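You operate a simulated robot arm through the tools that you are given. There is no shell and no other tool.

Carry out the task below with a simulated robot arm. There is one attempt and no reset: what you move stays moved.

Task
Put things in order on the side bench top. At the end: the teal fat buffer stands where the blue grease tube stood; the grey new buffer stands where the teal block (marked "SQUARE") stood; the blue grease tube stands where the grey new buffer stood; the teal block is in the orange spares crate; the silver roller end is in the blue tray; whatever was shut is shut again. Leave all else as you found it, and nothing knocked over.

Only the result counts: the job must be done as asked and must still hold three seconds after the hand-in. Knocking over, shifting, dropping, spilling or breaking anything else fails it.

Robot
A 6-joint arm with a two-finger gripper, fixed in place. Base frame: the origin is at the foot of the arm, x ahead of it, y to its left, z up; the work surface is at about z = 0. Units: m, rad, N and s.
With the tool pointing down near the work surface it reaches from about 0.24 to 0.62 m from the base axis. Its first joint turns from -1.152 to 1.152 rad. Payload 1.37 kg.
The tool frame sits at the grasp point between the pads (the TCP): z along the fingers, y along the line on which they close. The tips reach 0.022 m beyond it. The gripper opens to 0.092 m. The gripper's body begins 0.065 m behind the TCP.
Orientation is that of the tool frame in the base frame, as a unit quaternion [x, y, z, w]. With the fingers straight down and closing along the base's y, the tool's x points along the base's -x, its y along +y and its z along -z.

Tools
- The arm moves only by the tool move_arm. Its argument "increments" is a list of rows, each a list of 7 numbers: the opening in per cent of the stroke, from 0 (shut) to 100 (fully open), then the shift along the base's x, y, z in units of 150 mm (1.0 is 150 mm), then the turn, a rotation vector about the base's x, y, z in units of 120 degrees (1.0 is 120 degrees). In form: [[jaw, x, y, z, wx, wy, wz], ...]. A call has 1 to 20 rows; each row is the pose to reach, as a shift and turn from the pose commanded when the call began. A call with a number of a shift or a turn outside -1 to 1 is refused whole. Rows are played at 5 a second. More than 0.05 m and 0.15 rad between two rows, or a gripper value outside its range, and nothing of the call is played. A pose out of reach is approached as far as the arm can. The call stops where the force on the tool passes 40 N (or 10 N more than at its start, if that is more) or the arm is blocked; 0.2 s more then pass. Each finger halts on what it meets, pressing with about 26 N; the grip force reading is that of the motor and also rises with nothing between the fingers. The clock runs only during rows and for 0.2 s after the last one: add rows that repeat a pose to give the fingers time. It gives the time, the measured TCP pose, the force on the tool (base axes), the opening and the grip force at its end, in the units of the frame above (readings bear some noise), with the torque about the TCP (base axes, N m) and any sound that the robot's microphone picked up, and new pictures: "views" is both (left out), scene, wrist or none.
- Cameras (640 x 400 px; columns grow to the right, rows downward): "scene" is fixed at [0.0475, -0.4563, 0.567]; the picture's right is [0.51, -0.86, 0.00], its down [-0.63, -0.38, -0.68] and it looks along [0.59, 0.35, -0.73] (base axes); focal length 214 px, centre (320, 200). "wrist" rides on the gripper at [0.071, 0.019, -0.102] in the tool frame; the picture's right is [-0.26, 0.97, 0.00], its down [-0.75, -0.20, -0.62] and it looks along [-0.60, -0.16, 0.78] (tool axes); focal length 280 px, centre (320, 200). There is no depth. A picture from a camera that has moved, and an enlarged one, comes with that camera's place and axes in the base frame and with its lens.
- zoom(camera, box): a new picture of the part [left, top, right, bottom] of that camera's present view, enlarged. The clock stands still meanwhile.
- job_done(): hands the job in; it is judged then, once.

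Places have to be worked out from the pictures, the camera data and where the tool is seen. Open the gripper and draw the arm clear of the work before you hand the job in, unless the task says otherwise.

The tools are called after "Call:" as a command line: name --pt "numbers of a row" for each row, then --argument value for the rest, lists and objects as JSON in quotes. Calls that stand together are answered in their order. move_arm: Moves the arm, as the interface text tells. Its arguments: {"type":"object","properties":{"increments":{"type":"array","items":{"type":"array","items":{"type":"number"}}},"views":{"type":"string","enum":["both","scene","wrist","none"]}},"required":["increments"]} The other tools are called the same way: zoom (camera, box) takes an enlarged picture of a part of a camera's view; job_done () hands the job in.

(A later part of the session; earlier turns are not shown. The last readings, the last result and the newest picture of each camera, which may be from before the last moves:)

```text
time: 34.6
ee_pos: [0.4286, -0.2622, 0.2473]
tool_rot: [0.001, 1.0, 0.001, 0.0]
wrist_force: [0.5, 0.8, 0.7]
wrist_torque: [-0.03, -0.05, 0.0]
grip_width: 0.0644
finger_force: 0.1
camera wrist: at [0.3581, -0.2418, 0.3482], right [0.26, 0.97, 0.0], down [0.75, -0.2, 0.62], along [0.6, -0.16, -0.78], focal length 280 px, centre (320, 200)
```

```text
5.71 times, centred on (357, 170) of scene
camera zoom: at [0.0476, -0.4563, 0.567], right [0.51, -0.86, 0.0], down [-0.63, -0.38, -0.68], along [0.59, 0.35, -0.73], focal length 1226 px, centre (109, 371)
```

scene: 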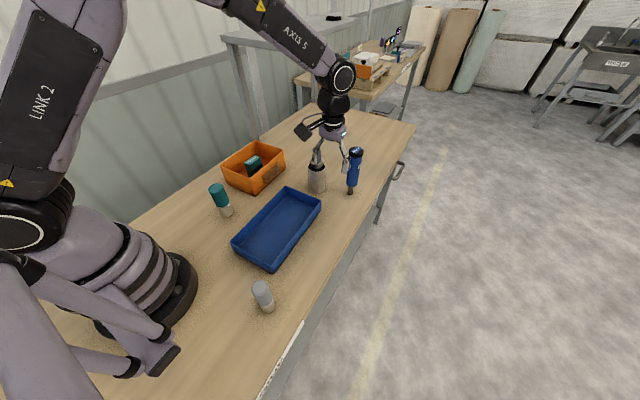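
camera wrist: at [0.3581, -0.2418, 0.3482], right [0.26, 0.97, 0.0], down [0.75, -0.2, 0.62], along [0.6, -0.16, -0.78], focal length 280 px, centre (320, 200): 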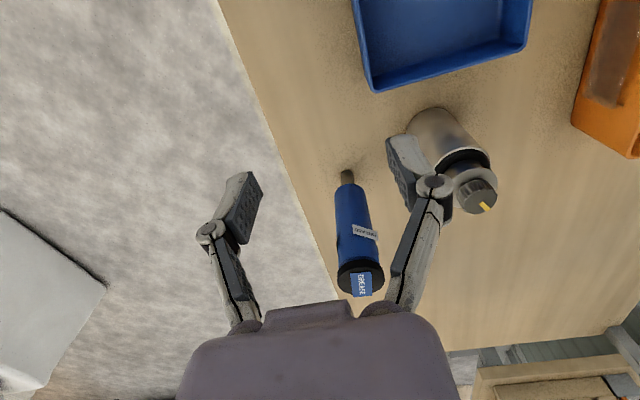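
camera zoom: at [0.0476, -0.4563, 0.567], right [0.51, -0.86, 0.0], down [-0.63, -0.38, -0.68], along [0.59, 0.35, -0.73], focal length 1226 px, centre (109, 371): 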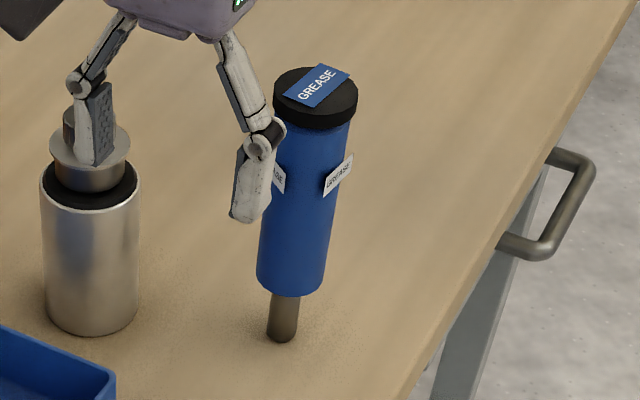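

Three paper tags ring the tube at about z = 0.13, and closing along y meets one of them flat-on. I place the tube at about (0.590,-0.263), cap top near 0.184. I'll move nearly above it and check reach and alignment.

Call:
move_arm --pt "80 0.2 0 0 0 0 0" --pt "80 0.4 0 0 0 0 0" --pt "80 0.6 0 0 0 0 0" --pt "80 0.8 0 0 0 0 0" --pt "80 1.0 0 0 0 0 0" --pt "80 1.0 0 0 0 0 0" --views "both"

Call:
zoom --camera "wrist" --box '[264, 60, 376, 165]'

Call:
zoom --camera "scene" --box '[315, 95, 395, 205]'

```text
time: 36.0
ee_pos: [0.5776, -0.262, 0.249]
tool_rot: [0.001, 1.0, 0.0, -0.001]
wrist_force: [0.1, -0.1, 0.9]
wrist_torque: [-0.01, 0.03, 0.04]
grip_width: 0.0737
finger_force: 0.1
camera wrist: at [0.5077, -0.2418, 0.3498], right [0.26, 0.97, 0.0], down [0.75, -0.2, 0.62], along [0.6, -0.16, -0.78], focal length 280 px, centre (320, 200)
```

scene: 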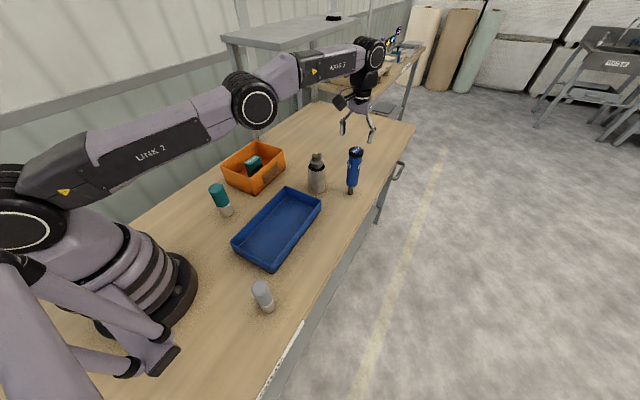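
wrist: 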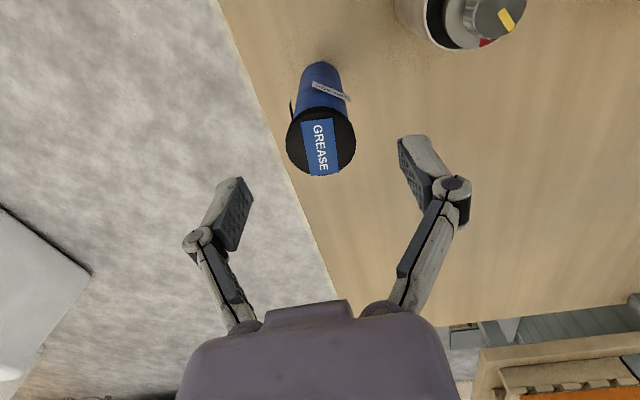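

```text
3.81 times, centred on (320, 112) of wrist
camera zoom: at [0.5077, -0.2418, 0.3498], right [0.26, 0.97, 0.0], down [0.75, -0.2, 0.62], along [0.6, -0.16, -0.78], focal length 1068 px, centre (320, 533)
```

zoom: 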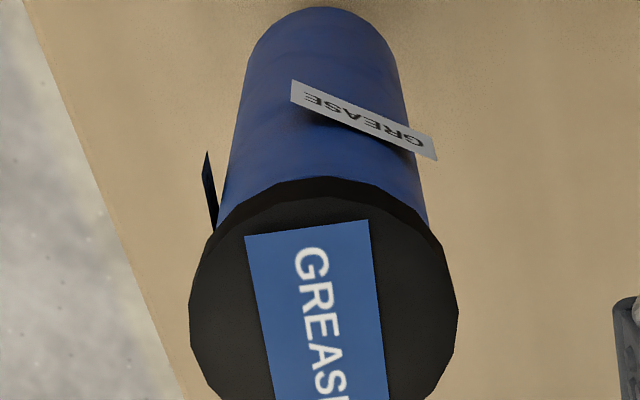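

```text
3.64 times, centred on (355, 150) of scene
camera zoom: at [0.0475, -0.4563, 0.567], right [0.51, -0.86, 0.0], down [-0.63, -0.38, -0.68], along [0.59, 0.35, -0.73], focal length 780 px, centre (193, 382)
```

zoom: 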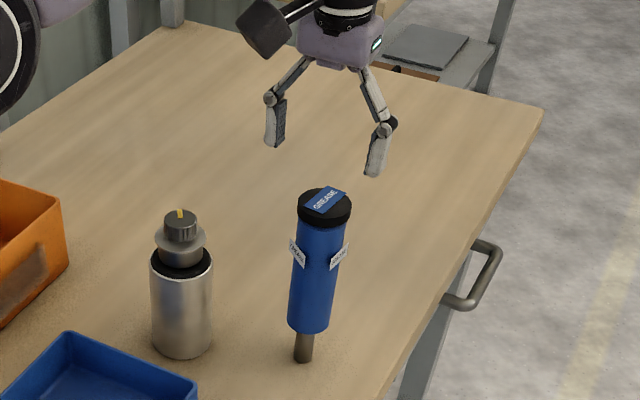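

The tube axis is about (0.589,-0.263), 11 mm ahead of the TCP. I'll move over it and lower partway with the jaws straddling the cap, checking that the arm still reaches.

Call:
move_arm --pt "85 0.069 -0.002 0 0 0 0" --pt "85 0.069 -0.002 -0.12 0 0 0" --pt "85 0.069 -0.002 -0.25 0 0 0" --pt "85 0.069 -0.002 -0.38 0 0 0" --pt "85 0.069 -0.002 -0.5 0 0 0" --pt "85 0.069 -0.002 -0.6 0 0 0" --pt "85 0.069 -0.002 -0.6 0 0 0" --views "both"

Call:
zoom --camera "scene" --box '[315, 105, 395, 205]'

```text
time: 37.6
ee_pos: [0.5854, -0.2603, 0.1577]
tool_rot: [0.0, 1.0, 0.0, -0.001]
wrist_force: [0.4, 0.3, 0.6]
wrist_torque: [-0.02, 0.02, -0.03]
grip_width: 0.0781
finger_force: 0.0
out of reach, approached as far as the arm can: row 1, 2, 3, 4, 5, 6, 7
camera wrist: at [0.5153, -0.2413, 0.2595], right [0.26, 0.97, 0.0], down [0.75, -0.2, 0.62], along [0.6, -0.16, -0.78], focal length 280 px, centre (320, 200)
```

scene: 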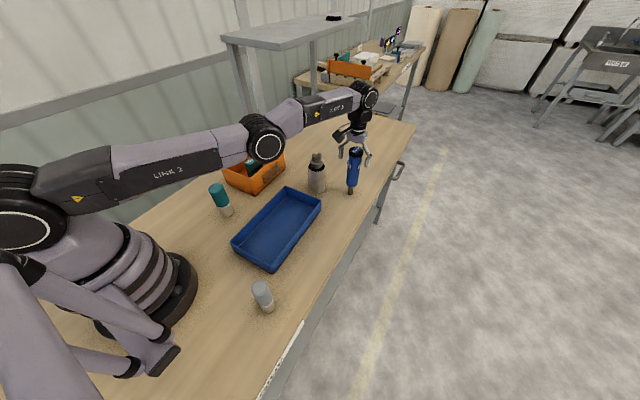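
wrist: 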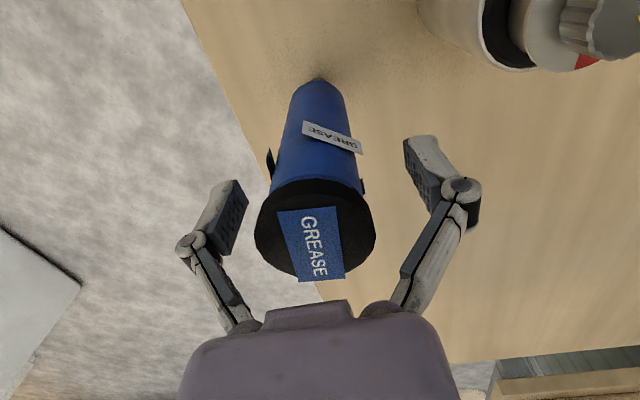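

```text
4.00 times, centred on (355, 155) of scene
camera zoom: at [0.0475, -0.4563, 0.567], right [0.51, -0.86, 0.0], down [-0.63, -0.38, -0.68], along [0.59, 0.35, -0.73], focal length 858 px, centre (180, 380)
```

zoom: 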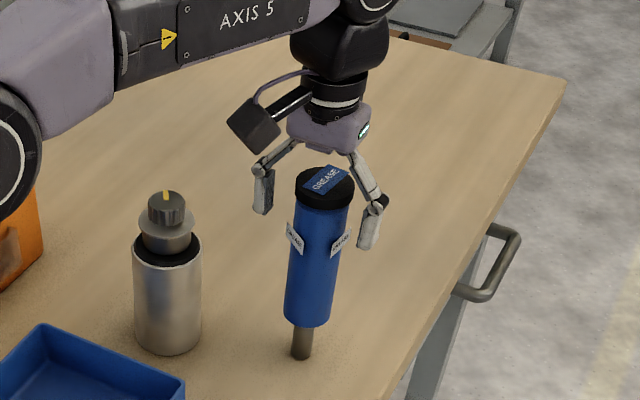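

The vertical tool stops about 5 mm short, at a radius of 0.641. I'll tilt the tool 4° about the closing axis so the fingers point slightly outward, which keeps the grip symmetric, and check whether it now reaches the axis.

Call:
move_arm --pt "85 0 0 0 0 -0.011 0" --pt "85 0 0 0 0 -0.022 0" --pt "85 0 0 0 0 -0.0333 0" --pt "85 0 0 0 0 -0.0333 0" --views "both"

```text
time: 38.6
ee_pos: [0.5955, -0.2663, 0.1575]
tool_rot: [0.001, 0.999, 0.0, 0.034]
wrist_force: [0.4, 0.6, 0.1]
wrist_torque: [0.0, -0.01, -0.02]
grip_width: 0.0783
finger_force: 0.0
out of reach, approached as far as the arm can: row 1, 2, 3, 4
camera wrist: at [0.5191, -0.2461, 0.254], right [0.26, 0.97, 0.02], down [0.71, -0.2, 0.68], along [0.66, -0.16, -0.74], focal length 280 px, centre (320, 200)
```

scene: 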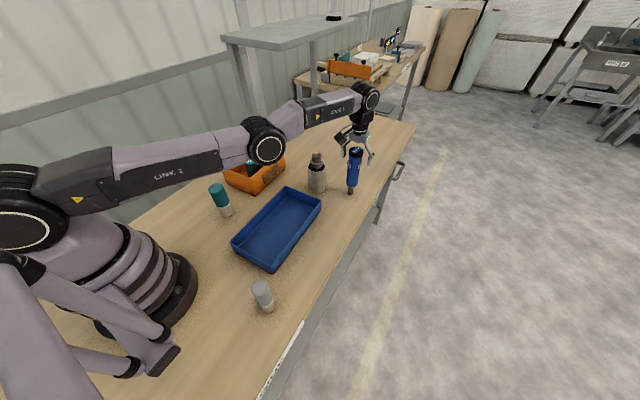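
wrist: 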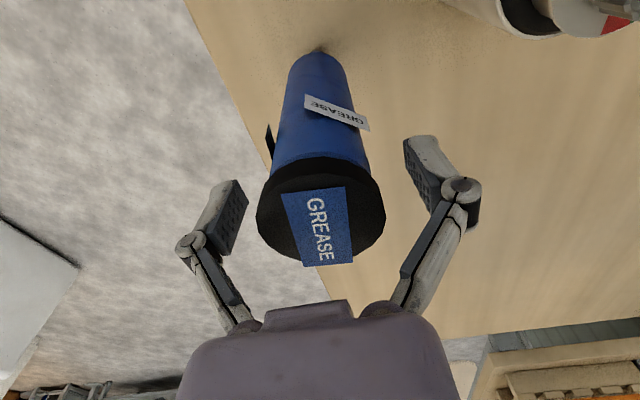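

The arm overshot slightly to (0.5955,-0.2663), probably because it is near its fully stretched limit. I'll add 3° more tilt for margin and see where it settles.

Call:
move_arm --pt "85 0 0 0 0 -0.012 0" --pt "85 0 0 0 0 -0.025 0" --pt "85 0 0 0 0 -0.025 0" --views "wrist"

```text
time: 39.4
ee_pos: [0.6047, -0.2708, 0.1583]
tool_rot: [0.001, 0.998, -0.001, 0.061]
wrist_force: [-0.4, 0.3, 0.2]
wrist_torque: [0.04, -0.01, -0.05]
grip_width: 0.0781
finger_force: 0.0
out of reach, approached as far as the arm can: row 1, 2, 3
camera wrist: at [0.5227, -0.2497, 0.2503], right [0.26, 0.97, 0.03], down [0.67, -0.2, 0.71], along [0.69, -0.16, -0.7], focal length 280 px, centre (320, 200)
```

wrist: 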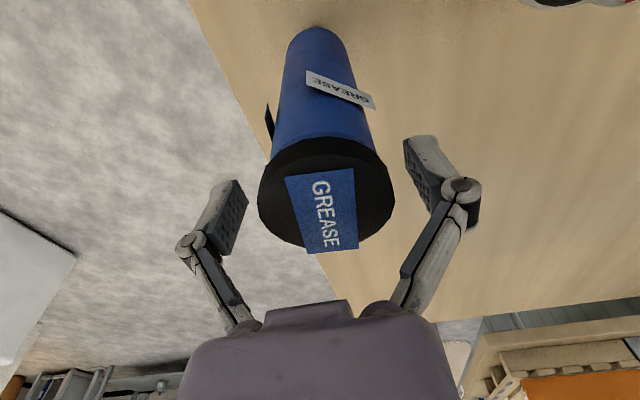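

The wrist seems pinned at its stretched limit while the tip swings out with the tilt. The fingers still straddle the cap freely in x, so I'll command a pull inward and see if it responds.

Call:
move_arm --pt "85 -0.05 0.02 0 0 0 0" --pt "85 -0.1 0.035 0 0 0 0" --pt "85 -0.15 0.05 0 0 0 0" --pt "85 -0.15 0.05 0 0 0 0" --views "wrist"

```text
time: 40.4
ee_pos: [0.6052, -0.2702, 0.1585]
tool_rot: [0.0, 0.998, 0.0, 0.06]
wrist_force: [0.0, -0.8, -0.2]
wrist_torque: [0.0, 0.01, 0.0]
grip_width: 0.0785
finger_force: 0.0
out of reach, approached as far as the arm can: row 1, 2, 3, 4
camera wrist: at [0.5227, -0.2496, 0.2504], right [0.26, 0.97, 0.03], down [0.67, -0.2, 0.71], along [0.69, -0.16, -0.7], focal length 280 px, centre (320, 200)
```

wrist: 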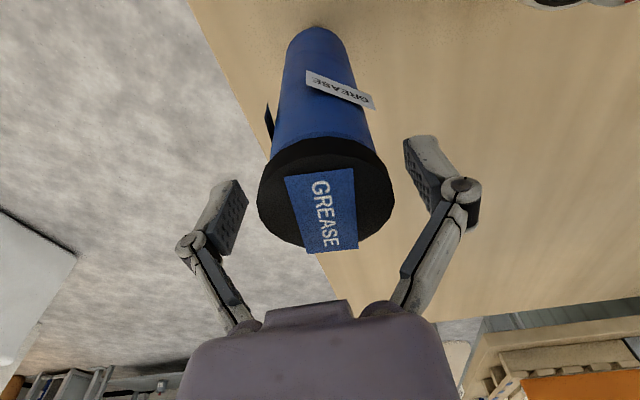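

The solver looks stuck at the straight-elbow singularity. I'll raise the arm clear above the tube while pulling inward, to bend the elbow and free it.

Call:
move_arm --pt "85 0 -0.04 0.15 0 0 0" --pt "85 0 -0.04 0.3 0 0 0" --pt "85 0 -0.04 0.45 0 0 0" --pt "85 0 -0.04 0.6 0 0 0" --pt "85 0 -0.04 0.6 0 0 0" --views "both"

```text
time: 41.6
ee_pos: [0.5956, -0.2716, 0.2459]
tool_rot: [0.0, 0.998, 0.0, 0.06]
wrist_force: [0.9, 0.1, -0.7]
wrist_torque: [0.02, -0.05, 0.0]
grip_width: 0.078
finger_force: 0.0
out of reach, approached as far as the arm can: row 3, 4, 5
camera wrist: at [0.5137, -0.2517, 0.3375], right [0.26, 0.97, 0.03], down [0.67, -0.2, 0.71], along [0.69, -0.16, -0.7], focal length 280 px, centre (320, 200)
```

scene: 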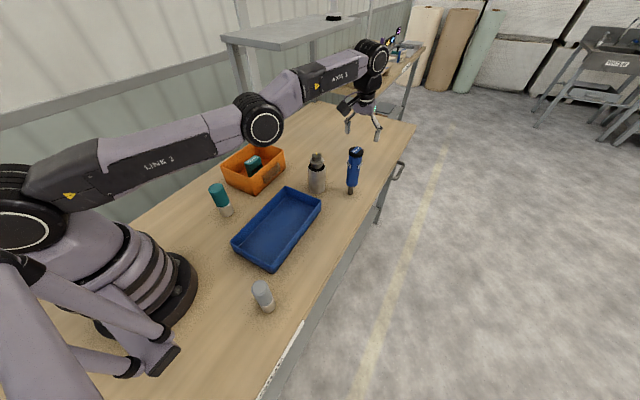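
wrist: 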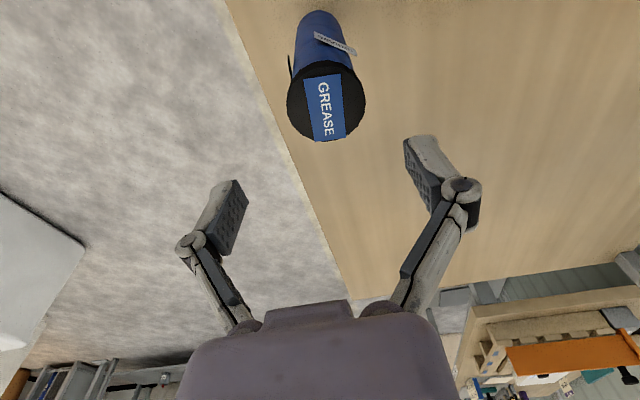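

The arm is clear above the tube again. I'll command a larger inward move here, in free space, to get it off the stretched limit.

Call:
move_arm --pt "85 -0.1 0.03 -0.03 0 0 0" --pt "85 -0.2 0.06 -0.03 0 0 0" --pt "85 -0.3 0.09 -0.03 0 0 0" --pt "85 -0.4 0.12 -0.03 0 0 0" --pt "85 -0.4 0.12 -0.03 0 0 0" --views "none"

```text
time: 42.8
ee_pos: [0.5951, -0.2737, 0.2442]
tool_rot: [-0.001, 0.998, 0.0, 0.06]
wrist_force: [0.0, -0.8, 0.2]
wrist_torque: [-0.01, 0.02, 0.0]
grip_width: 0.0784
finger_force: 0.0
out of reach, approached as far as the arm can: row 1, 2, 3, 4, 5
```

It is still pinned. Moving down brings the wrist back inside its reach sphere, so I'll lower 3 cm (tips still above the cap) and then pull inward.

Call:
move_arm --pt "85 0 0 -0.1 0 0 0" --pt "85 0 0 -0.2 0 0 0" --pt "85 -0.05 0.015 -0.2 0 0 0" --pt "85 -0.1 0.03 -0.2 0 0 0" --pt "85 -0.15 0.05 -0.2 0 0 0" --pt "85 -0.2 0.06 -0.2 0 0 0" --pt "85 -0.2 0.06 -0.2 0 0 0" --views "none"

```text
time: 44.4
ee_pos: [0.6, -0.274, 0.2145]
tool_rot: [-0.001, 0.998, 0.0, 0.06]
wrist_force: [-0.8, 0.2, -0.1]
wrist_torque: [-0.01, -0.01, 0.0]
grip_width: 0.078
finger_force: 0.0
out of reach, approached as far as the arm can: row 3, 4, 5, 6, 7
```

Confirmed: the solver holds the elbow straight. I'm at z ≈ 0.21, clear of everything, so I'll command a bigger inward and upward retreat toward the robot.

Call:
move_arm --pt "85 -0.25 0.1 0.05 0 0 0" --pt "85 -0.5 0.2 0.1 0 0 0" --pt "85 -0.75 0.3 0.15 0 0 0" --pt "85 -1.0 0.4 0.2 0 0 0" --pt "85 -1.0 0.4 0.2 0 0 0" --views "scene"

```text
time: 45.6
ee_pos: [0.5966, -0.275, 0.2301]
tool_rot: [0.0, 0.998, 0.0, 0.06]
wrist_force: [0.5, 0.4, -0.4]
wrist_torque: [0.01, -0.02, 0.02]
grip_width: 0.0784
finger_force: 0.0
out of reach, approached as far as the arm can: row 1, 2, 3, 4, 5
```

scene: 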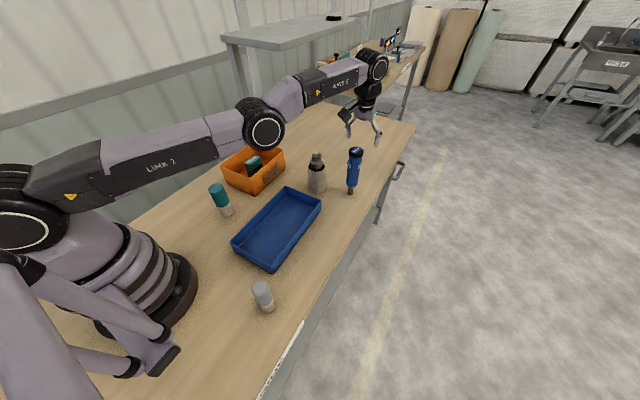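

Still pinned radially, while vertical and sideways moves work. I'll swing sideways at this safe height to the empty bench area near y ≈ -0.1, where I can lower further and let the elbow flex.

Call:
move_arm --pt "85 0.06 0.15 0 0 0 0" --pt "85 0.12 0.3 0 0 0 0" --pt "85 0.18 0.45 0 0 0 0" --pt "85 0.22 0.6 0 0 0 0" --pt "85 0.26 0.75 0 0 0 0" --pt "85 0.29 0.87 0 0 0 0" --pt "85 0.29 0.87 0 0 0 0" --views "scene"

```text
time: 47.2
ee_pos: [0.6433, -0.1476, 0.2219]
tool_rot: [0.0, 0.998, 0.0, 0.061]
wrist_force: [-0.5, -0.3, 0.2]
wrist_torque: [0.01, -0.01, -0.02]
grip_width: 0.0782
finger_force: 0.1
```

scene: 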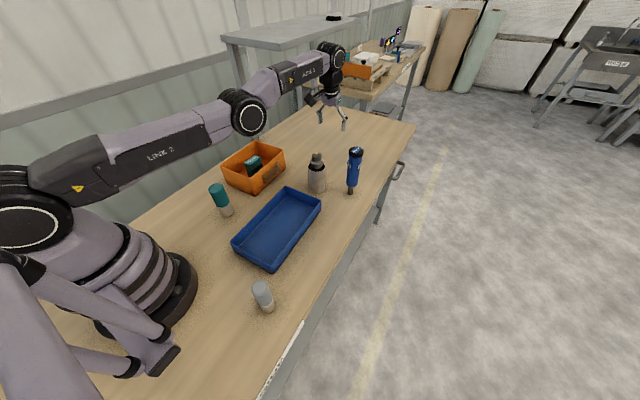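

This swing wasn't flagged, so commands are measured from the achieved pose. I'll shift to y ≈ -0.07 over empty bench, lower about 12 cm, then pull inward.

Call:
move_arm --pt "85 0.04 0.26 0 0 0 0" --pt "85 0.08 0.52 0 0 0 0" --pt "85 0.07 0.52 -0.2 0 0 0" --pt "85 0.06 0.52 -0.4 0 0 0" --pt "85 0.05 0.52 -0.6 0 0 0" --pt "85 0.04 0.52 -0.8 0 0 0" --pt "85 0.02 0.52 -0.8 0 0 0" --pt "85 0.0 0.52 -0.8 0 0 0" --pt "85 -0.05 0.52 -0.8 0 0 0" --pt "85 -0.1 0.52 -0.8 0 0 0" --pt "85 -0.1 0.52 -0.8 0 0 0" --views "scene"

```text
time: 49.6
ee_pos: [0.658, -0.0701, 0.0999]
tool_rot: [0.0, 0.998, 0.001, 0.06]
wrist_force: [-0.1, -1.0, 0.4]
wrist_torque: [-0.01, 0.03, -0.01]
grip_width: 0.078
finger_force: 0.0
out of reach, approached as far as the arm can: row 3, 4, 5, 6, 7, 8, 9, 10, 11
```

scene: 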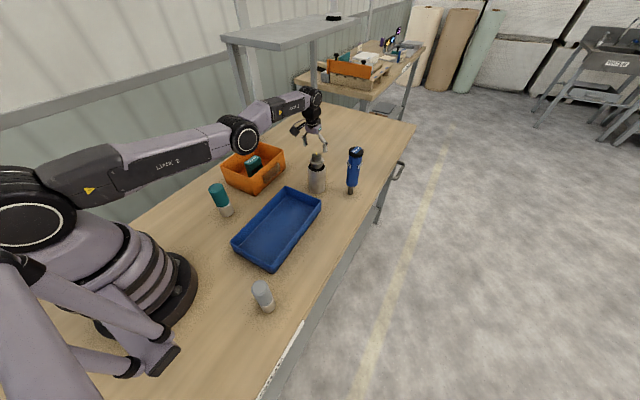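

Still stretched at radius 0.66. I'll look closely at the arm's elbow to see which way it is bent.

Call:
zoom --camera "scene" --box '[0, 60, 360, 260]'

```text
1.78 times, centred on (180, 160) of scene
camera zoom: at [0.0475, -0.4563, 0.567], right [0.51, -0.86, 0.0], down [-0.63, -0.38, -0.68], along [0.59, 0.35, -0.73], focal length 381 px, centre (569, 271)
```

zoom: 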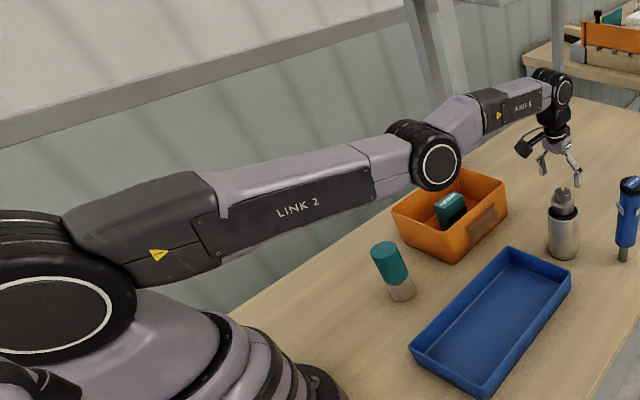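

The elbow looks slightly hyperextended, which fits: the outward tilt pushed it past straight. I'll tilt the fingers back inward while pulling in and down, over this empty patch, so the elbow flexes back the right way.

Call:
move_arm --pt "85 0 0 0 0 0.03 0" --pt "85 0 0 0 0 0.06 0" --pt "85 0 0 0 0 0.1 0" --pt "85 0 0 -0.1 0 0.1 0" --pt "85 -0.1 0 -0.15 0 0.1 0" --pt "85 -0.2 0 -0.2 0 0.1 0" --pt "85 -0.3 0 -0.2 0 0.1 0" --pt "85 -0.3 0 -0.2 0 0.1 0" --views "scene"

```text
time: 51.4
ee_pos: [0.614, -0.0698, 0.0733]
tool_rot: [0.0, 0.999, 0.001, -0.043]
wrist_force: [-0.1, 0.5, 0.9]
wrist_torque: [-0.01, 0.03, 0.02]
grip_width: 0.0781
finger_force: 0.0
out of reach, approached as far as the arm can: row 1, 2, 3, 4, 5, 6
```

scene: 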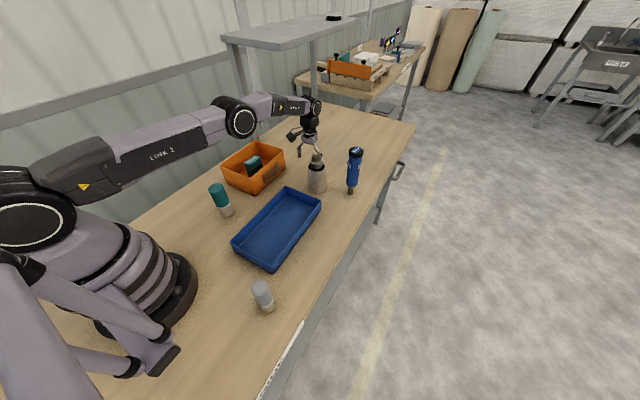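

Freed: the last rows were in reach and the elbow is visibly flexed upward. I'll rise, pull further in, and only then tilt the fingers 10° outward while well inside the workspace.

Call:
move_arm --pt "85 -0.05 0 0.2 0 0 0" --pt "85 -0.15 0 0.45 0 0 0" --pt "85 -0.3 0 0.7 0 0 0" --pt "85 -0.5 0 0.9 0 0 0" --pt "85 -0.7 0 1.0 0 0 0" --pt "85 -0.9 0 1.0 0 0 0" --pt "85 -0.9 -0.1 1.0 0 -0.04 0" --pt "85 -0.9 -0.2 1.0 0 -0.08 0" --pt "85 -0.9 -0.3 1.0 0 -0.125 0" --pt "85 -0.9 -0.4 1.0 0 -0.125 0" --pt "85 -0.9 -0.4 1.0 0 -0.125 0" --views "both"

```text
time: 53.8
ee_pos: [0.4796, -0.1324, 0.2224]
tool_rot: [0.0, 0.996, 0.0, 0.087]
wrist_force: [0.0, 0.4, 0.6]
wrist_torque: [-0.03, -0.02, 0.03]
grip_width: 0.0781
finger_force: 0.1
camera wrist: at [0.3916, -0.111, 0.3088], right [0.26, 0.97, 0.05], down [0.63, -0.2, 0.75], along [0.73, -0.16, -0.66], focal length 280 px, centre (320, 200)
```

scene: 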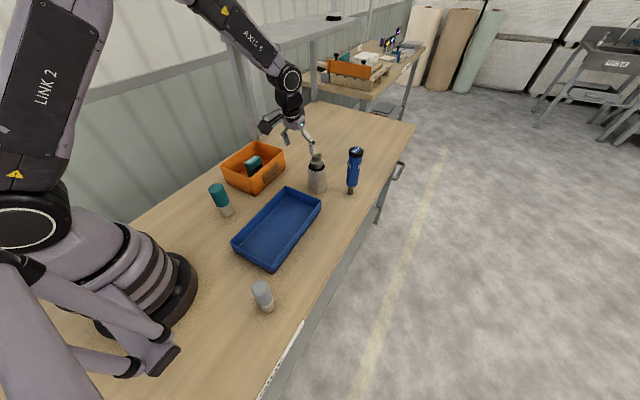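
wrist: 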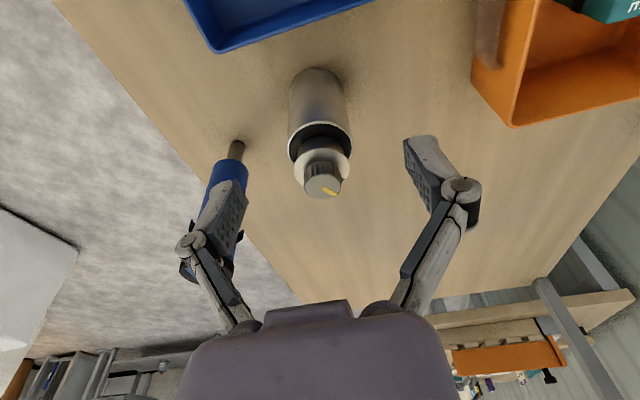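

The tool is now tilted 10° with a well-bent elbow. I'll move above the tube at z ≈ 0.245.

Call:
move_arm --pt "85 0.1 -0.15 0.1 0 0 0" --pt "85 0.25 -0.3 0.15 0 0 0" --pt "85 0.4 -0.45 0.15 0 0 0" --pt "85 0.52 -0.6 0.15 0 0 0" --pt "85 0.63 -0.75 0.15 0 0 0" --pt "85 0.68 -0.87 0.15 0 0 0" --pt "85 0.73 -0.87 0.15 0 0 0" --pt "85 0.73 -0.87 0.15 0 0 0" --views "both"

Call:
zoom --camera "wrist" --box '[264, 30, 376, 165]'

```text
time: 55.6
ee_pos: [0.5899, -0.2614, 0.2447]
tool_rot: [0.0, 0.996, 0.001, 0.087]
wrist_force: [0.4, -0.8, 0.2]
wrist_torque: [0.02, -0.01, 0.01]
grip_width: 0.0783
finger_force: 0.0
camera wrist: at [0.5032, -0.2407, 0.3327], right [0.26, 0.97, 0.05], down [0.63, -0.2, 0.75], along [0.73, -0.16, -0.66], focal length 280 px, centre (320, 200)
```

scene: 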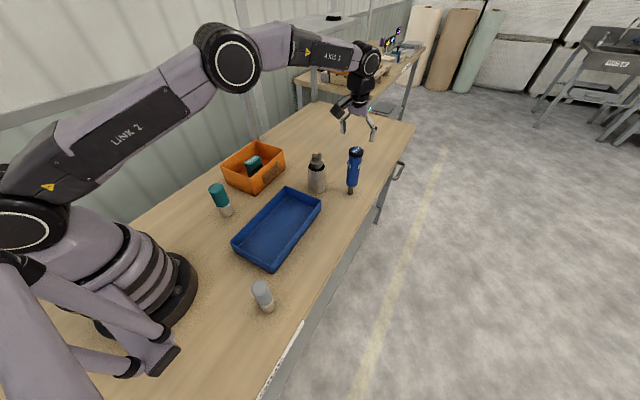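
wrist: 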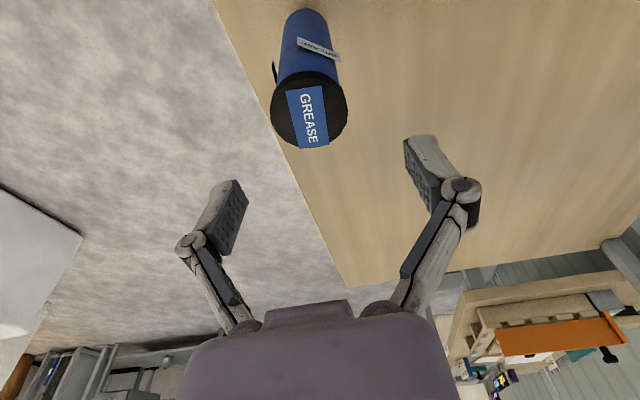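

```text
2.96 times, centred on (320, 98) of wrist
camera zoom: at [0.5032, -0.2407, 0.3327], right [0.26, 0.97, 0.05], down [0.63, -0.2, 0.75], along [0.73, -0.16, -0.66], focal length 831 px, centre (320, 504)
```

zoom: 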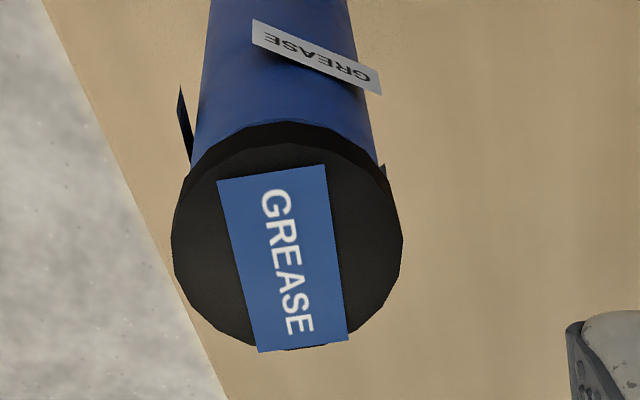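

The tube axis lines up within 2 mm of the TCP and the pose is in reach. I'll shift 2 mm in -y and lower straight down to z ≈ 0.13, straddling the tube.

Call:
move_arm --pt "85 0 -0.012 -0.1 0 0 0" --pt "85 0 -0.012 -0.22 0 0 0" --pt "85 0 -0.012 -0.34 0 0 0" --pt "85 0 -0.012 -0.46 0 0 0" --pt "85 0 -0.012 -0.58 0 0 0" --pt "85 0 -0.012 -0.68 0 0 0" --pt "85 0 -0.012 -0.76 0 0 0" --pt "85 0 -0.012 -0.76 0 0 0" --views "both"

Call:
zoom --camera "scene" --box '[315, 105, 395, 205]'

```text
time: 57.4
ee_pos: [0.5879, -0.2633, 0.1291]
tool_rot: [0.0, 0.996, 0.001, 0.088]
wrist_force: [-1.1, 0.4, 0.1]
wrist_torque: [0.0, 0.02, -0.02]
grip_width: 0.0782
finger_force: 0.0
camera wrist: at [0.5008, -0.2432, 0.2183], right [0.26, 0.97, 0.05], down [0.63, -0.2, 0.75], along [0.73, -0.16, -0.66], focal length 280 px, centre (320, 200)
```

scene: 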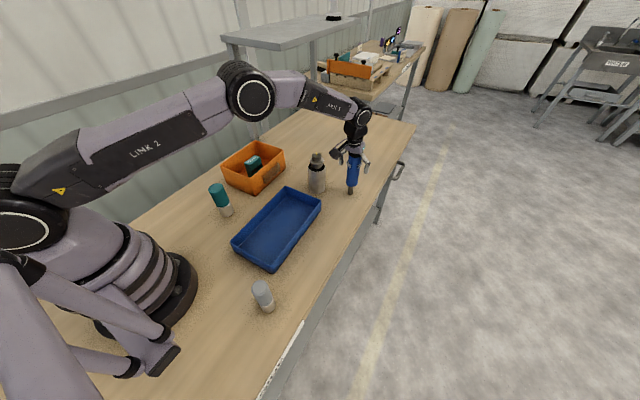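
wrist: 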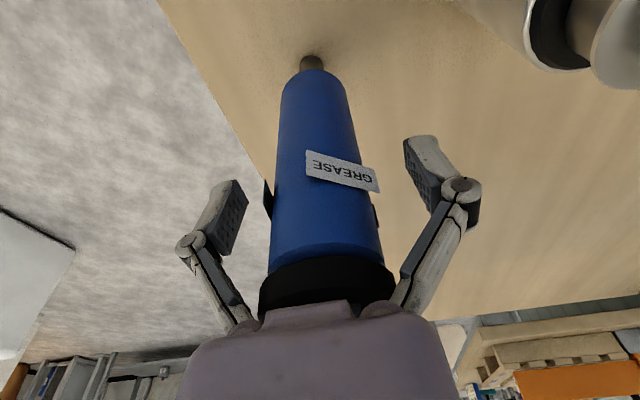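

```text
4.00 times, centred on (355, 155) of scene
camera zoom: at [0.0475, -0.4563, 0.567], right [0.51, -0.86, 0.0], down [-0.63, -0.38, -0.68], along [0.59, 0.35, -0.73], focal length 858 px, centre (180, 380)
```

zoom: 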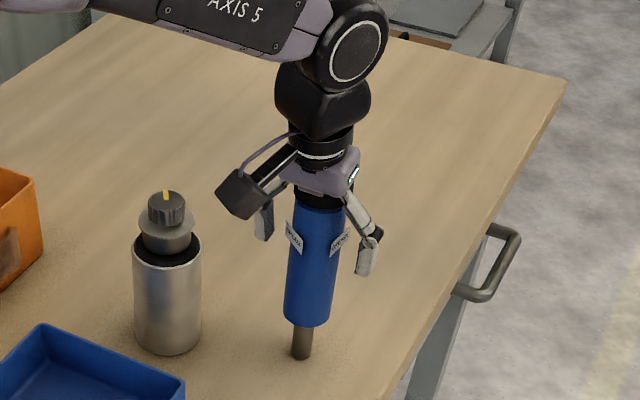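

The tube is centred between the fingers at z ≈ 0.129 and nothing is touching. I'll narrow the jaws first, then close on it.

Call:
move_arm --pt "62 0 0 0 0 0 0" --pt "62 0 0 0 0 0 0" --pt "0 0 0 0 0 0 0" --pt "0 0 0 0 0 0 0" --pt "0 0 0 0 0 0 0" --pt "0 0 0 0 0 0 0" --views "both"

Call:
zoom --camera "scene" --box '[315, 105, 395, 205]'

```text
time: 58.8
ee_pos: [0.5889, -0.2633, 0.1308]
tool_rot: [0.0, 0.996, 0.0, 0.087]
wrist_force: [1.3, -2.0, 2.3]
wrist_torque: [-0.25, -0.19, 0.0]
grip_width: 0.0693
finger_force: 26.3
camera wrist: at [0.5009, -0.2433, 0.219], right [0.26, 0.97, 0.05], down [0.63, -0.2, 0.75], along [0.73, -0.16, -0.66], focal length 280 px, centre (320, 200)
```

scene: 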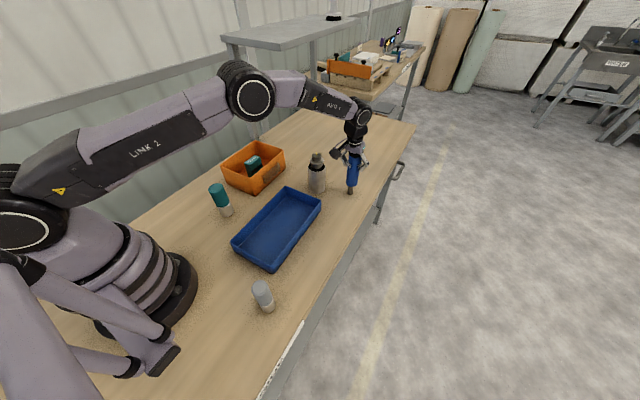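
wrist: 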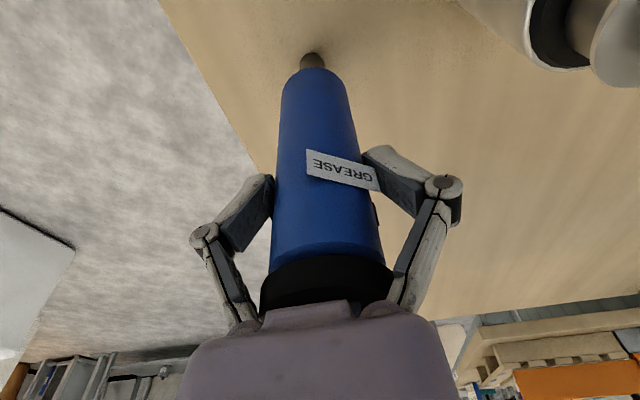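

```text
4.00 times, centred on (355, 155) of scene
camera zoom: at [0.0475, -0.4563, 0.5671], right [0.51, -0.86, 0.0], down [-0.63, -0.38, -0.68], along [0.59, 0.35, -0.73], focal length 858 px, centre (180, 380)
```

zoom: 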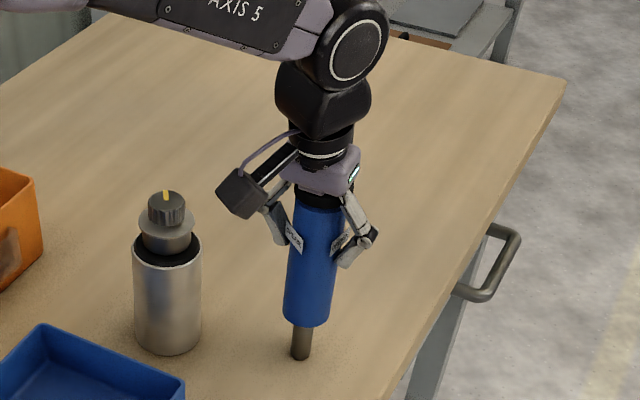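

The upper finger links met the wider cap first (opening 0.069) and the fingertips folded in, which is a poor grip. I'll reopen gently and check that the tube is undisturbed, then regrip higher with the pads on the cap itself.

Call:
move_arm --pt "85 0 0 0 0 0 0" --pt "85 0 0 0 0 0 0" --pt "85 0 0 0 0 0 0" --pt "85 0 0 0.1 0 0 0" --pt "85 0 0 0.2 0 0 0" --pt "85 0 0 0.28 0 0 0" --pt "85 0 0 0.28 0 0 0" --views "both"

Call:
zoom --camera "scene" --box '[315, 105, 395, 205]'

Call:
zoom --camera "wrist" --box '[200, 50, 440, 300]'

```text
time: 60.4
ee_pos: [0.5878, -0.264, 0.1728]
tool_rot: [-0.001, 0.996, 0.0, 0.087]
wrist_force: [0.1, 0.6, 0.4]
wrist_torque: [-0.03, 0.0, 0.02]
grip_width: 0.078
finger_force: 0.2
camera wrist: at [0.5016, -0.2427, 0.2602], right [0.26, 0.97, 0.05], down [0.63, -0.2, 0.75], along [0.73, -0.16, -0.66], focal length 280 px, centre (320, 200)
```

scene: 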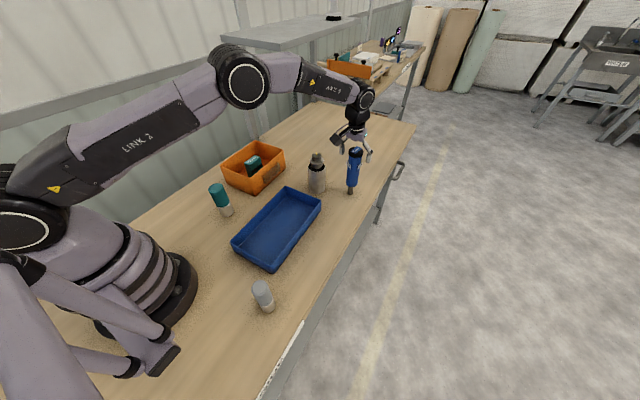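
wrist: 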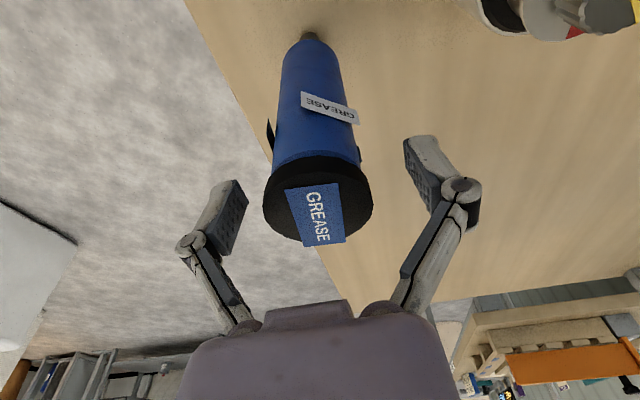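

```text
4.00 times, centred on (355, 155) of scene
camera zoom: at [0.0475, -0.4563, 0.567], right [0.51, -0.86, 0.0], down [-0.63, -0.38, -0.68], along [0.59, 0.35, -0.73], focal length 858 px, centre (180, 380)
```

zoom: 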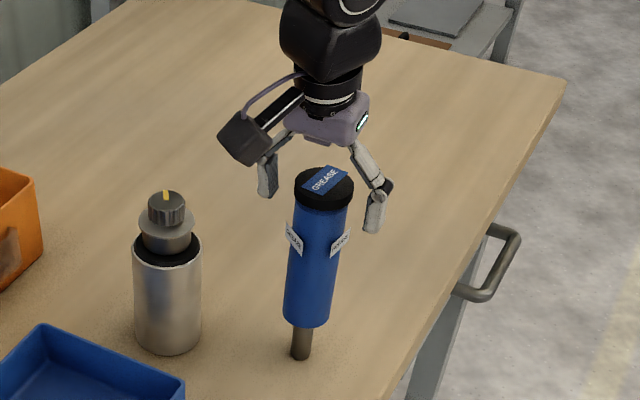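

```text
1.60 times, centred on (320, 175) of wrist
camera zoom: at [0.5016, -0.2427, 0.2602], right [0.26, 0.97, 0.05], down [0.63, -0.2, 0.75], along [0.73, -0.16, -0.66], focal length 449 px, centre (320, 240)
```

zoom: 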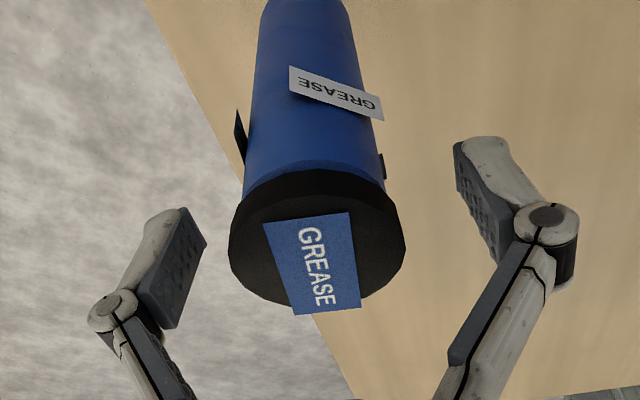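

The tube is still upright in its place and I'm centred within about 1 mm. I'll raise to z ≈ 0.178 so the pads meet the cap at their centre, then close.

Call:
move_arm --pt "85 0 0.006 0.038 0 0 0" --pt "70 0 0.006 0.038 0 0 0" --pt "62 0 0.006 0.038 0 0 0" --pt "55 0 0.006 0.038 0 0 0" --pt "0 0 0.006 0.038 0 0 0" --pt "0 0 0.006 0.038 0 0 0" --pt "0 0 0.006 0.038 0 0 0" --pt "0 0 0.006 0.038 0 0 0" --views "both"

Call:
zoom --camera "scene" --box '[315, 105, 395, 205]'

```text
time: 62.2
ee_pos: [0.5891, -0.2638, 0.1782]
tool_rot: [0.0, 0.996, 0.0, 0.087]
wrist_force: [-0.9, -0.4, 2.6]
wrist_torque: [0.01, 0.08, 0.03]
grip_width: 0.0442
finger_force: 25.5
camera wrist: at [0.5019, -0.242, 0.2658], right [0.26, 0.97, 0.05], down [0.63, -0.2, 0.75], along [0.73, -0.16, -0.66], focal length 280 px, centre (320, 200)
```

scene: 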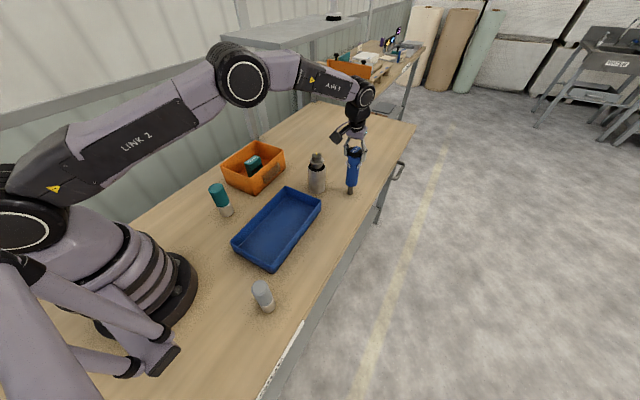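
wrist: 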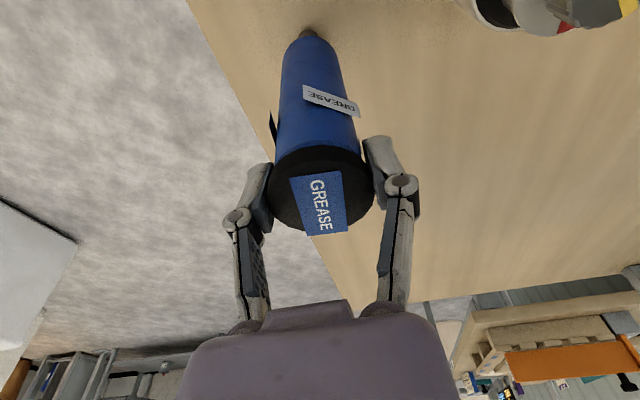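

```text
4.00 times, centred on (355, 155) of scene
camera zoom: at [0.0475, -0.4563, 0.5671], right [0.51, -0.86, 0.0], down [-0.63, -0.38, -0.68], along [0.59, 0.35, -0.73], focal length 858 px, centre (180, 380)
```

zoom: 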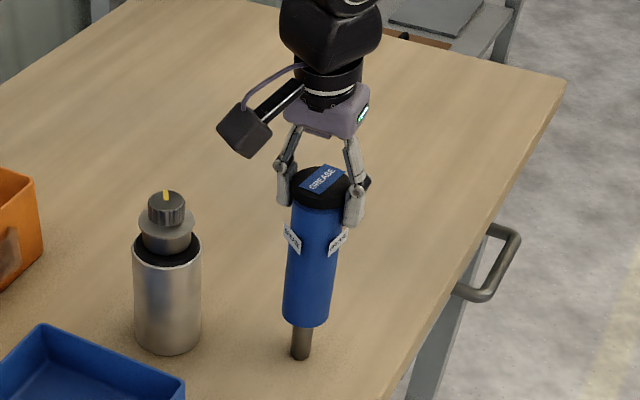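

The pads are now parallel on the cap, with the opening at 0.0442 m. I'll lift slowly by 3 cm and check that the tube hangs straight.

Call:
move_arm --pt "0 0 0 0.02 0 0 0" --pt "0 0 0 0.05 0 0 0" --pt "0 0 0 0.09 0 0 0" --pt "0 0 0 0.14 0 0 0" --pt "0 0 0 0.2 0 0 0" --pt "0 0 0 0.23 0 0 0" --pt "0 0 0 0.23 0 0 0" --views "both"

Call:
zoom --camera "scene" --box '[315, 105, 395, 205]'

```text
time: 63.8
ee_pos: [0.5893, -0.2627, 0.2137]
tool_rot: [-0.001, 0.996, 0.0, 0.088]
wrist_force: [0.7, 0.1, -3.1]
wrist_torque: [0.0, -0.02, -0.02]
grip_width: 0.0443
finger_force: 26.0
camera wrist: at [0.5022, -0.2417, 0.3008], right [0.26, 0.97, 0.05], down [0.63, -0.2, 0.75], along [0.73, -0.16, -0.66], focal length 280 px, centre (320, 200)
```

scene: 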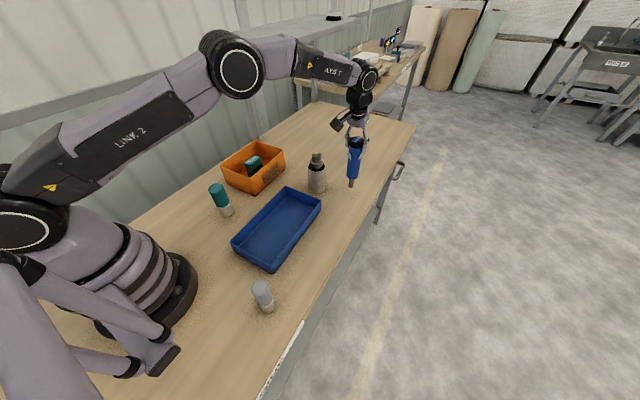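
wrist: 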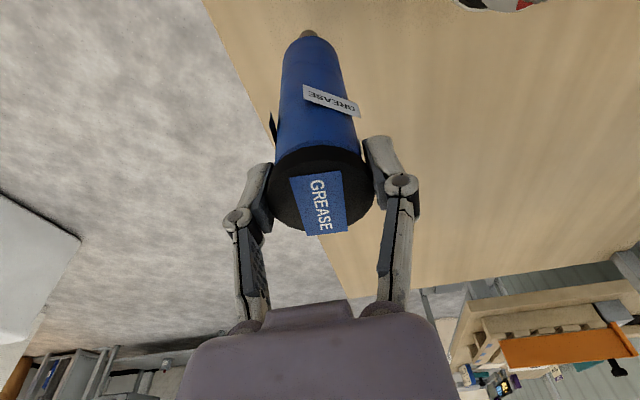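

```text
4.00 times, centred on (355, 155) of scene
camera zoom: at [0.0476, -0.4563, 0.567], right [0.51, -0.86, 0.0], down [-0.63, -0.38, -0.68], along [0.59, 0.35, -0.73], focal length 858 px, centre (180, 380)
```

zoom: 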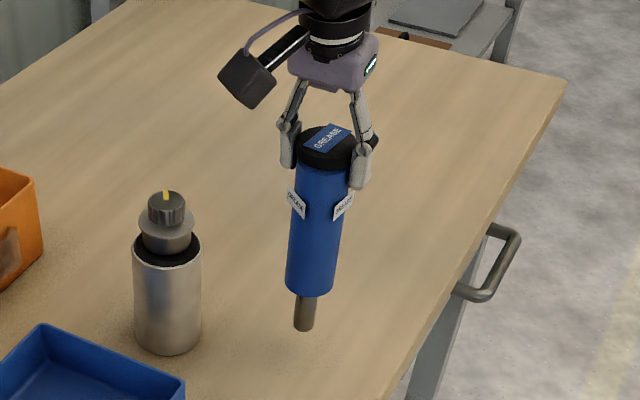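

The tube hangs straight, about 3 N. I'll carry it on an arc outside the roller end toward the grey buffer's old place, keeping the same tool orientation.

Call:
move_arm --pt "0 0.05 0.1 0 0 0 0" --pt "0 0.1 0.2 0 0 0 0" --pt "0 0.15 0.3 0 0 0 0" --pt "0 0.2 0.4 0 0 0 0" --pt "0 0.225 0.5 0 0 0 0" --pt "0 0.247 0.6 0 0 0 0" --pt "0 0.27 0.7 0 0 0 0" --pt "0 0.287 0.8 0 0 0 0" --pt "0 0.3 0.9 0 0 0 0" --pt "0 0.313 1.0 0 0 0 0" --pt "0 0.313 1.0 0 0 0 0" --views "scene"

```text
time: 66.2
ee_pos: [0.6355, -0.1115, 0.212]
tool_rot: [-0.001, 0.996, -0.001, 0.087]
wrist_force: [-0.4, 1.1, -2.8]
wrist_torque: [0.03, 0.01, -0.01]
grip_width: 0.0442
finger_force: 26.3
```

scene: 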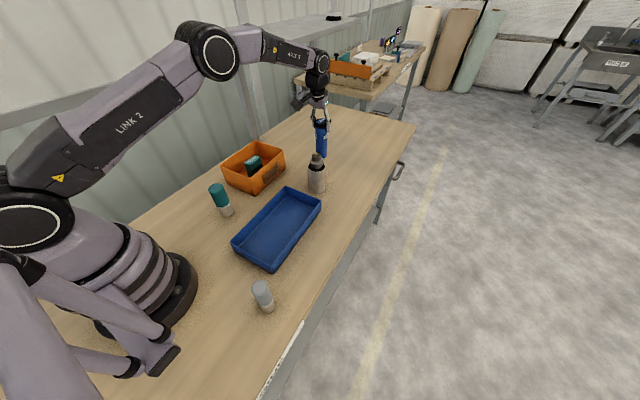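

All good and in reach. I'll continue to the grey buffer's old spot and lower to about 3 mm above the bench.

Call:
move_arm --pt "0 0 0.12 0 0 0 0" --pt "0 0 0.25 0 0 0 0" --pt "0 -0.01 0.38 0 0 0 0" --pt "0 -0.02 0.5 0 0 0 0" --pt "0 -0.03 0.62 0 0 0 0" --pt "0 -0.042 0.7 0 0 0 0" --pt "0 -0.042 0.725 0 0 0 0" --pt "0 -0.042 0.725 -0.07 0 0 0" --pt "0 -0.042 0.725 -0.14 0 0 0" --pt "0 -0.042 0.725 -0.19 0 0 0" --pt "0 -0.042 0.725 -0.207 0 0 0" --pt "0 -0.042 0.725 -0.207 0 0 0" --views "both"

Call:
zoom --camera "scene" --box '[250, 75, 350, 185]'

```text
time: 68.8
ee_pos: [0.6285, -0.0039, 0.1818]
tool_rot: [0.0, 0.996, 0.0, 0.087]
wrist_force: [-0.8, -1.2, -2.9]
wrist_torque: [0.02, 0.0, 0.03]
grip_width: 0.044
finger_force: 26.1
camera wrist: at [0.5417, 0.0166, 0.2695], right [0.26, 0.97, 0.05], down [0.63, -0.2, 0.75], along [0.73, -0.16, -0.66], focal length 280 px, centre (320, 200)
```

scene: 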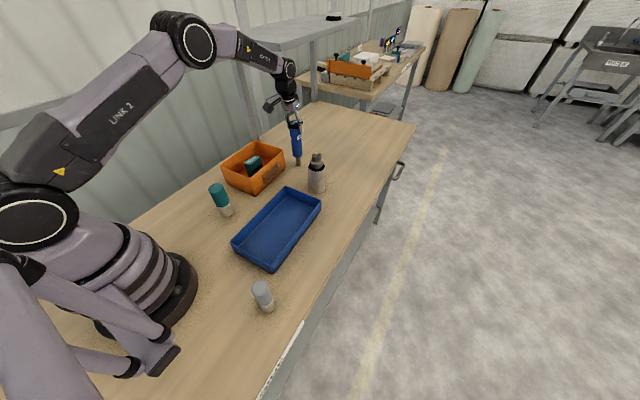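
wrist: 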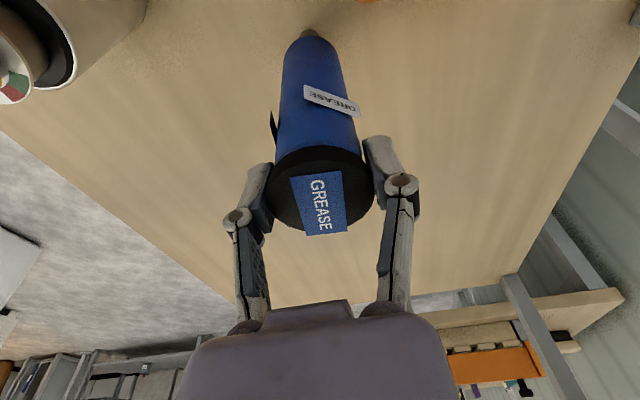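

```text
3.64 times, centred on (300, 130) of scene
camera zoom: at [0.0476, -0.4563, 0.567], right [0.51, -0.86, 0.0], down [-0.63, -0.38, -0.68], along [0.59, 0.35, -0.73], focal length 780 px, centre (393, 454)
```

zoom: 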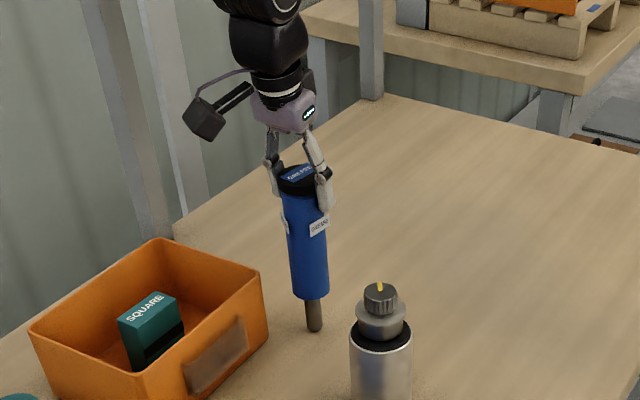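

The nozzle sits over the grey buffer's old spot. I'll step down a millimetre at a time to contact.

Call:
move_arm --pt "0 0 0 -0.007 0 0 0" --pt "0 0 0 -0.014 0 0 0" --pt "0 0 0 -0.02 0 0 0" --pt "0 0 0 -0.02 0 0 0" --views "none"

```text
time: 69.8
ee_pos: [0.6289, -0.0044, 0.1791]
tool_rot: [0.0, 0.996, 0.0, 0.087]
wrist_force: [0.4, -0.6, -3.3]
wrist_torque: [0.01, 0.0, 0.02]
grip_width: 0.0441
finger_force: 26.2
```

No contact yet, so I'll continue down in half-millimetre steps.

Call:
move_arm --pt "0 0 0 -0.004 0 0 0" --pt "0 0 0 -0.008 0 0 0" --pt "0 0 0 -0.008 0 0 0" --views "none"

```text
time: 70.6
ee_pos: [0.6284, -0.0034, 0.1786]
tool_rot: [0.0, 0.996, 0.0, 0.086]
wrist_force: [0.4, -1.2, -3.3]
wrist_torque: [-0.03, 0.01, -0.02]
grip_width: 0.0441
finger_force: 26.6
```

Call:
move_arm --pt "0 0 0 -0.004 0 0 0" --pt "0 0 0 -0.008 0 0 0" --pt "0 0 0 -0.008 0 0 0" --views "none"

```text
time: 71.4
ee_pos: [0.6293, -0.0037, 0.1773]
tool_rot: [0.0, 0.996, 0.0, 0.089]
wrist_force: [-3.8, -1.0, 11.5]
wrist_torque: [-0.07, 0.56, 0.05]
grip_width: 0.0441
finger_force: 25.9
```

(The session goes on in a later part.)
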